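You operate a simulated robot arm through the tools that you are given. There is no shell and no other tool. Be economical: measure what you need, move in short steps, check, and stop when the job is done.

Carry out the task below with a simulated robot arm. There is one attempt and no reset: what you move stays moved.

TASK
Switch the black switch of the long rest on.

It is judged by the outcome, as a careful person would: the job done as asked, and still so three seconds after it is handed in. It fails if anything else is knocked over, pushed out of place, dropped, spilled or broken.

THE ROBOT
A 6-joint arm with a two-finger parallel gripper, fixed in place. Base frame: the origin is at the foot of the arm, x ahead of it, y to its left, z up. Lengths are in mm, angles in degrees, forces in N, time in s.
Its first joint turns from -66.0 to 66.0 degrees. Payload 2.9 kg.
Tool frame: the origin (TCP) lies between the finger pads and is the grasp point; the fingertips stand 30 mm ahead of it; z points along the fingers, y is the line along which they close. The gripper opens to 110 mm. The fingers are 20 mm wide and 10 mm thick; the gripper's body (48 by 112 mm) begins 55 mm behind the TCP.
Orientation is that of the tool frame in the base frame, as a unit quaternion [w, x, y, z]. With the fingers straight down and closing along the base's y, the tool's x points along the base's -x, its y along +y and its z along -z.

THE INTERFACE
- The arm moves only by the tool play_rows. Its argument "increments" is a list of rows, each a list of 7 numbers: the shift along the tool's x, y, z in cm, then the turn, a rotation vector about the tool's x, y, z in degrees, then the finger opening in cm, from 0 to 11. In form: [[x, y, z, wx, wy, wz, claw], ...]. A call has 1 to 20 rows; each row shifts and turns the commanded pose from where the row before left it, along the tool's axes as they then stand. A row lasts 0.2 s, in which the tool goes at most 50 mm and 8.6 degrees; a call with a longer step from one row to the next is refused whole, and so is a gripper value outside its range. A pose out of reach is approached as far as the arm can. The call stops where the force on the tool passes 40 N (or 10 N more than at its start, if that is more) or the arm is blocked; 0.2 s more then pass. The fingers move at their own pace (about 108 mm/s each) and stop on an object; they squeeze with about 39 N. The grip force told is the motor's: it shows also when the fingers shut on nothing. Time passes only in rows, and 0.2 s behind the last, so rows that do not move let the fingers close. It gives the time, the measured TCP pose, the force on the tool (base axes), the opening and the grip force at its end, in the units of the frame above (readings bear some noise).
- Cameras (640 x 400 px; columns grow to the right, rows downward): "scene" is fixed at [72.4, 425.8, 1391.5]; the picture's right is [-0.82, -0.57, 0.00], its down [-0.28, 0.41, -0.87] and it looks along [0.50, -0.71, -0.50] (base axes); focal length 361 px, centre (320, 200). "wrist" rides on the gripper at [-36, 0, -57] in the tool frame; the picture's right is [0.00, -1.00, 0.00], its down [0.97, 0.00, -0.24] and it looks along [0.24, 0.00, 0.97] (tool axes); focal length 218 px, centre (320, 200).
- camera(camera): a new picture of that camera. No time passes.
- pixel_to_xyz(camera, pixels): for up to 12 pixels [column, row] of the newest picture of that camera ("zoom" is the newest enlarged one), the place [x, y, z] in the base frame of the surface seen there, good to about 2 mm. No time passes.
- enlarge(camera, box): a new picture of the part [left, top, right, bottom] of that camera's present view, enlarged. No time passes.
- hand_in(): hands the job in; it is judged then, once.

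Work in short steps. Measure before you move; look again where a grasp or a placing could have gone wrong, and mend it. You have 60 turns and 22 pictures in all, the two below and enlarged ones among them. Open the gripper and draw the arm clear of the work before you hand the job in, unless the task says otherwise; then end with one line.

The tools are called as a command line: name --pt "numbers of a row" for each row, then --argument value for the rest, lists and objects as JSON in quotes. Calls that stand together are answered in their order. play_rows: Moves the arm, as the interface text tells. Its arguments: {"type":"object","properties":{"increments":{"type":"array"}},"required":["increments"]} The other tools are called the same way: camera (camera) takes a picture; pixel_to_xyz (camera, pixels) gives the place of the surface under pixels of a picture; enlarge (camera, box) takes an enlarged picture of a part of a camera's view; hand_in () hands the job in.

At the start:

```text
t: 0.0
eef_pos: [416.8, -29.2, 1186.4]
tcp_rot: [0.0, 0.0, 1.0, 0.0]
wrist_force: [0.0, 0.9, -0.3]
finger_gap: 110.2
finger_force: 0.1
```

scene: 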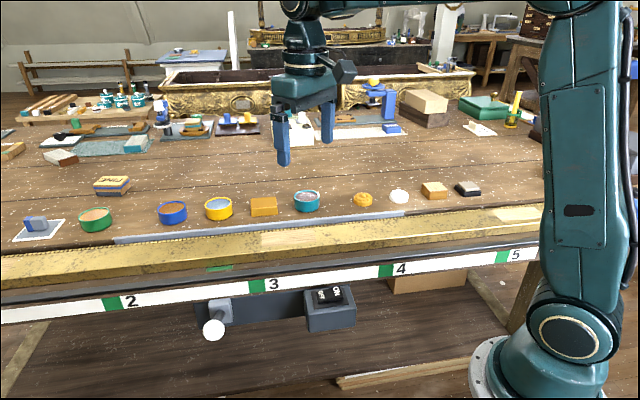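
wrist: 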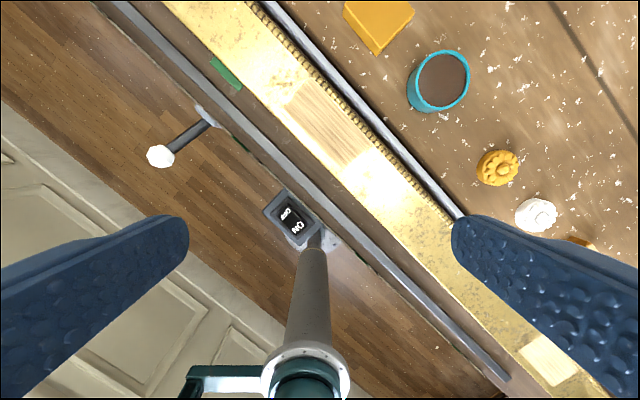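

The black rocker switch sits in a grey box below the rest, near scene (330,297) and wrist (293,217). I'll enlarge both views of it.

enlarge --camera "scene" --box '[280, 260, 380, 340]'

enlarge --camera "wrist" --box '[240, 170, 360, 260]'

pixel_to_xyz --camera "wrist" --pixels '[[286, 213], [297, 227], [264, 210], [286, 190], [322, 230], [292, 221], [284, 203], [305, 222]]'

pixel_to_xyz --camera "scene" --pixels '[[323, 296], [337, 292], [313, 298], [346, 296], [330, 303], [330, 320], [270, 285], [390, 270], [385, 250]]'

```text
5.00 times, centred on (330, 300) of scene
```

zoom: 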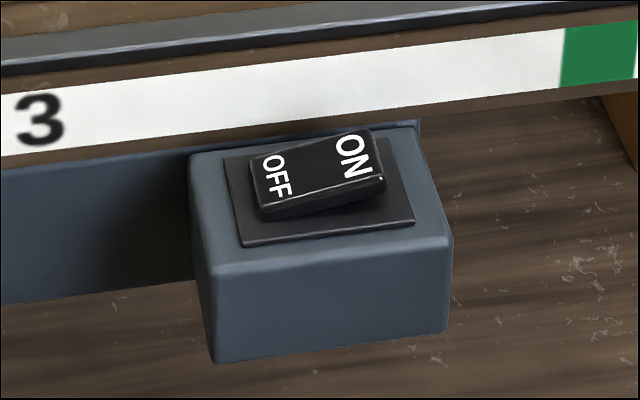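

```text
4.44 times, centred on (300, 215) of wrist
```

zoom: 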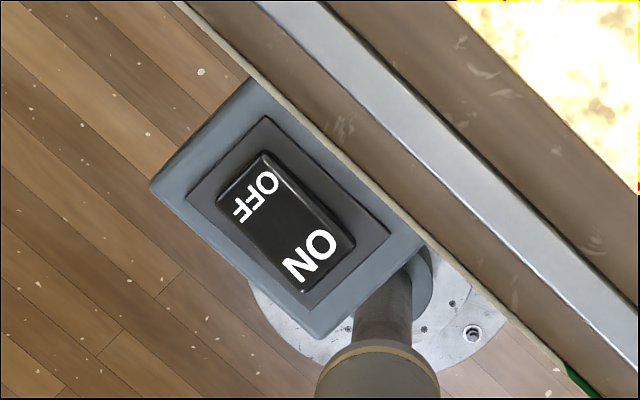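

```text
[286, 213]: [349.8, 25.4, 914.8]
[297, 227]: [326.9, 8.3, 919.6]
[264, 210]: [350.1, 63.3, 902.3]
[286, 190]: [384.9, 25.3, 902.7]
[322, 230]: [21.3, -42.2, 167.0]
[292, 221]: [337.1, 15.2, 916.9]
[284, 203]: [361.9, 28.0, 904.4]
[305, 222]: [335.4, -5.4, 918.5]
```

```text
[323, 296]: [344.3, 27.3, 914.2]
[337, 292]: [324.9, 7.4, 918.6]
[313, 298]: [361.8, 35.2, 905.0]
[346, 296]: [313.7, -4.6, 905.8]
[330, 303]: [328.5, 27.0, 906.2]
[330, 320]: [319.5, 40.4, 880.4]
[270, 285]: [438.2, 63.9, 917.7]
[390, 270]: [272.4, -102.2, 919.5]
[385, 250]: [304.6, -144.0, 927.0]
```

The rocker is OFF. Its ON end stands raised at about (325, 6, 919), and the rocker runs along the rail at 45° in x/y. I'll check the rail height and the exact ends of the rocker.

pixel_to_xyz --camera "wrist" --pixels '[[301, 229], [298, 233], [305, 226], [300, 187], [340, 230], [350, 170], [340, 150], [281, 209], [310, 243]]'

pixel_to_xyz --camera "scene" --pixels '[[320, 230], [320, 250], [400, 225], [338, 286], [341, 297], [332, 282], [320, 262]]'

```text
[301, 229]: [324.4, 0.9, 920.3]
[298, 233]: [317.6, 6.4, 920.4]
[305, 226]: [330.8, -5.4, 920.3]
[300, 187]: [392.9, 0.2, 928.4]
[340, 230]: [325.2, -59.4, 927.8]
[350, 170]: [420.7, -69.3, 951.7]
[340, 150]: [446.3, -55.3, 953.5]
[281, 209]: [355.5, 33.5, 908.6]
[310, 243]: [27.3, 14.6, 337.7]
```

```text
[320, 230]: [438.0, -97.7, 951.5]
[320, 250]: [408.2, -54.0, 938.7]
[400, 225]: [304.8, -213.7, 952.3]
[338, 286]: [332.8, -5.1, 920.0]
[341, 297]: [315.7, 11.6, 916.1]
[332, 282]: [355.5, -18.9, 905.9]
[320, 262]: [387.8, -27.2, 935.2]
```

The rail top is at z≈953 and the rocker's ON end at about (324, 1, 920). I'll close the fingers, move above it, turn 45° and stop the fingertips about 25 mm above the switch.

play_rows --pt "3.03 1.07 0 0 0 0 0" --pt "3.03 1.07 0 0 0 0 0" --pt "3.03 1.07 0 0 0 0 0" --pt "0 0 3.5 0 0 7.5 0" --pt "0 0 3.5 0 0 7.5 0" --pt "0 0 3.5 0 0 7.5 0" --pt "0 0 3.5 0 0 7.5 0" --pt "0 0 3.5 0 0 7.5 0" --pt "0 0 3.0 0 0 7.5 0" --pt "0 0 0 0 0 0 0" --pt "0 0 0 0 0 0 0"

camera --camera "scene"

camera --camera "wrist"

```text
t: 2.4
eef_pos: [326.8, 2.2, 980.6]
tcp_rot: [0.0, 0.384, 0.924, 0.0]
wrist_force: [-0.8, 0.2, 0.0]
finger_gap: 0.0
finger_force: 37.7
```

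```text
17 pictures are left
```

scene: 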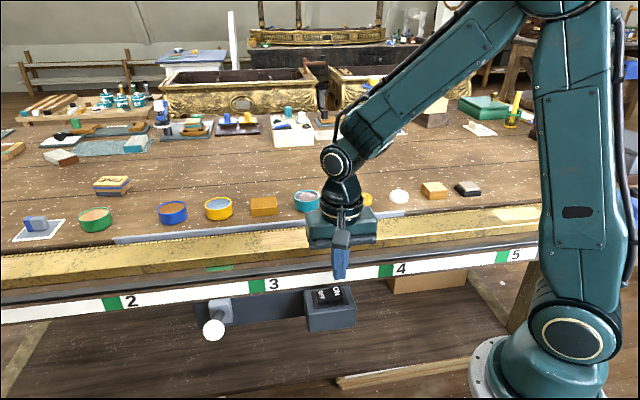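

```text
16 pictures are left
```

wrist: 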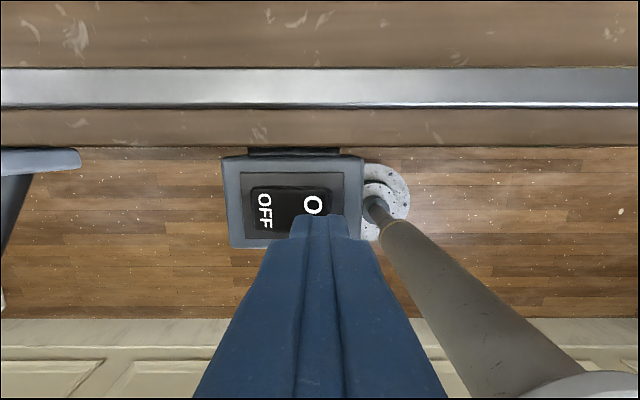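

The fingers are lined up over the ON end, with the tips at z≈951. I'll lower them slowly and press until the rocker flips or the force rises.

play_rows --pt "0 0 1.3 0 0 0 0" --pt "0 0 1.2 0 0 0 0" --pt "0 0 0.2 0 0 0 0" --pt "0 0 0.2 0 0 0 0" --pt "0 0 0.2 0 0 0 0" --pt "0 0 0.2 0 0 0 0" --pt "0 0 0.2 0 0 0 0" --pt "0 0 0.1 0 0 0 0" --pt "0 0 0.1 0 0 0 0"

enlarge --camera "scene" --box '[280, 260, 380, 340]'

```text
t: 4.4
eef_pos: [327.9, 4.4, 945.1]
tcp_rot: [0.001, 0.383, 0.924, 0.001]
wrist_force: [-2.6, -1.1, 16.4]
finger_gap: 0.3
finger_force: 37.7
```

```text
5.00 times, centred on (330, 300) of scene
```

zoom: 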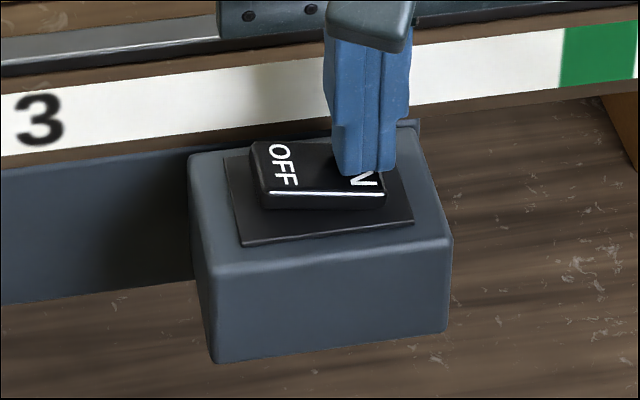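

The rocker is about halfway over, with 16 N on the tool. I'll press further in small steps.

play_rows --pt "0 0 0.15 0 0 0 0" --pt "0 0 0.15 0 0 0 0" --pt "0 0 0.15 0 0 0 0" --pt "0 0 0.15 0 0 0 0" --pt "0 0 0.1 0 0 0 0"

enlarge --camera "scene" --box '[280, 260, 380, 340]'

```text
t: 4.8
eef_pos: [325.5, 3.6, 946.3]
tcp_rot: [0.0, 0.384, 0.924, 0.001]
wrist_force: [-6.5, -2.3, 12.5]
finger_gap: 0.2
finger_force: 37.6
stopped in row 2: the force on the tool passed its limit (the readings are from after the stop); the commanded pose is now the measured one
```

```text
5.00 times, centred on (330, 300) of scene
```

zoom: 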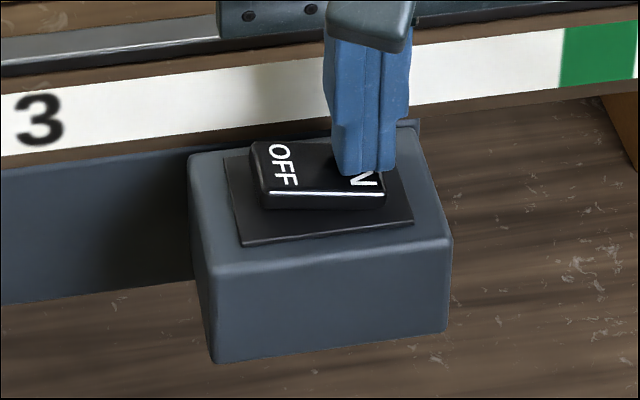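

The force limit was reached, so the rocker may be at its end stop. I'll lift straight up and look.

play_rows --pt "0 0 -1.0 0 0 0 0" --pt "0 0 -2.5 0 0 0 0" --pt "0 0 -3 0 0 0 0" --pt "0 0 0 0 0 0 0"

enlarge --camera "scene" --box '[280, 260, 380, 340]'

pixel_to_xyz --camera "zoom" --pixels '[[280, 165], [355, 160], [262, 160], [375, 175], [315, 165]]'

```text
t: 5.8
eef_pos: [324.6, 4.1, 1008.8]
tcp_rot: [0.001, 0.383, 0.924, 0.0]
wrist_force: [-0.3, -0.9, -0.2]
finger_gap: 0.0
finger_force: 37.8
```

```text
5.00 times, centred on (330, 300) of scene
```

zoom: 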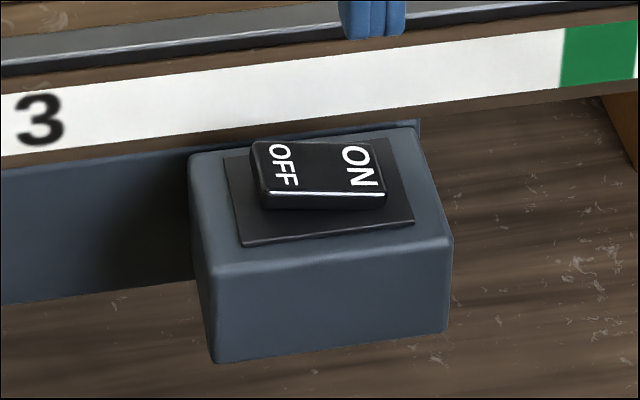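

```text
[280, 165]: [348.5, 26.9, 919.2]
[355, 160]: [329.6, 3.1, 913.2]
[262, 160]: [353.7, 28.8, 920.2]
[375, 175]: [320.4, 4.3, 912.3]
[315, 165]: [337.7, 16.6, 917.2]
```

It stayed flipped: the OFF end is now at z≈919–920 and the ON end at 912–913, the mirror of the start. I'll draw the arm up, open the gripper and take a last look.

play_rows --pt "0 0 -4 0 0 0 0" --pt "0 0 -4 0 0 0 0" --pt "0 0 -4 0 0 0 3" --pt "0 0 -4 0 0 0 7" --pt "0 0 0 0 0 0 11" --pt "0 0 0 0 0 0 11" --pt "0 0 0 0 0 0 11"

camera --camera "scene"

enlarge --camera "scene" --box '[280, 260, 380, 340]'

```text
t: 7.4
eef_pos: [326.4, 1.4, 1168.8]
tcp_rot: [0.002, 0.383, 0.924, 0.001]
wrist_force: [-0.2, -0.3, -0.4]
finger_gap: 110.0
finger_force: 0.1
```

```text
12 pictures are left
```

scene: 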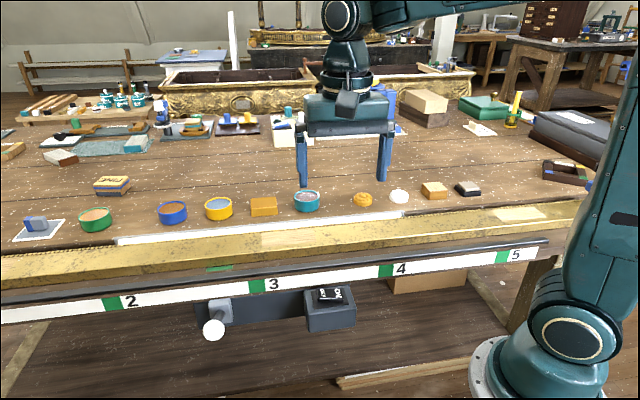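

```text
5.00 times, centred on (330, 300) of scene
```

zoom: 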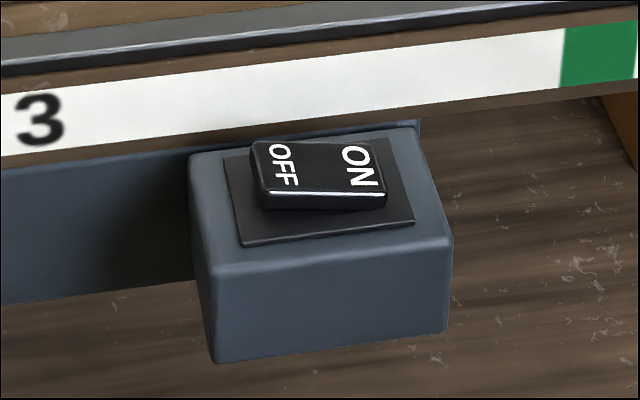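

The light strip along the rest, near scene (260,228), is now lit. The switch stays ON and nothing else has moved, so I'm handing in.

hand_in

```text
The job is handed in.
```

The black switch of the long rest is on and its light strip is lit; nothing else looks moved, and the arm is clear with the gripper open.
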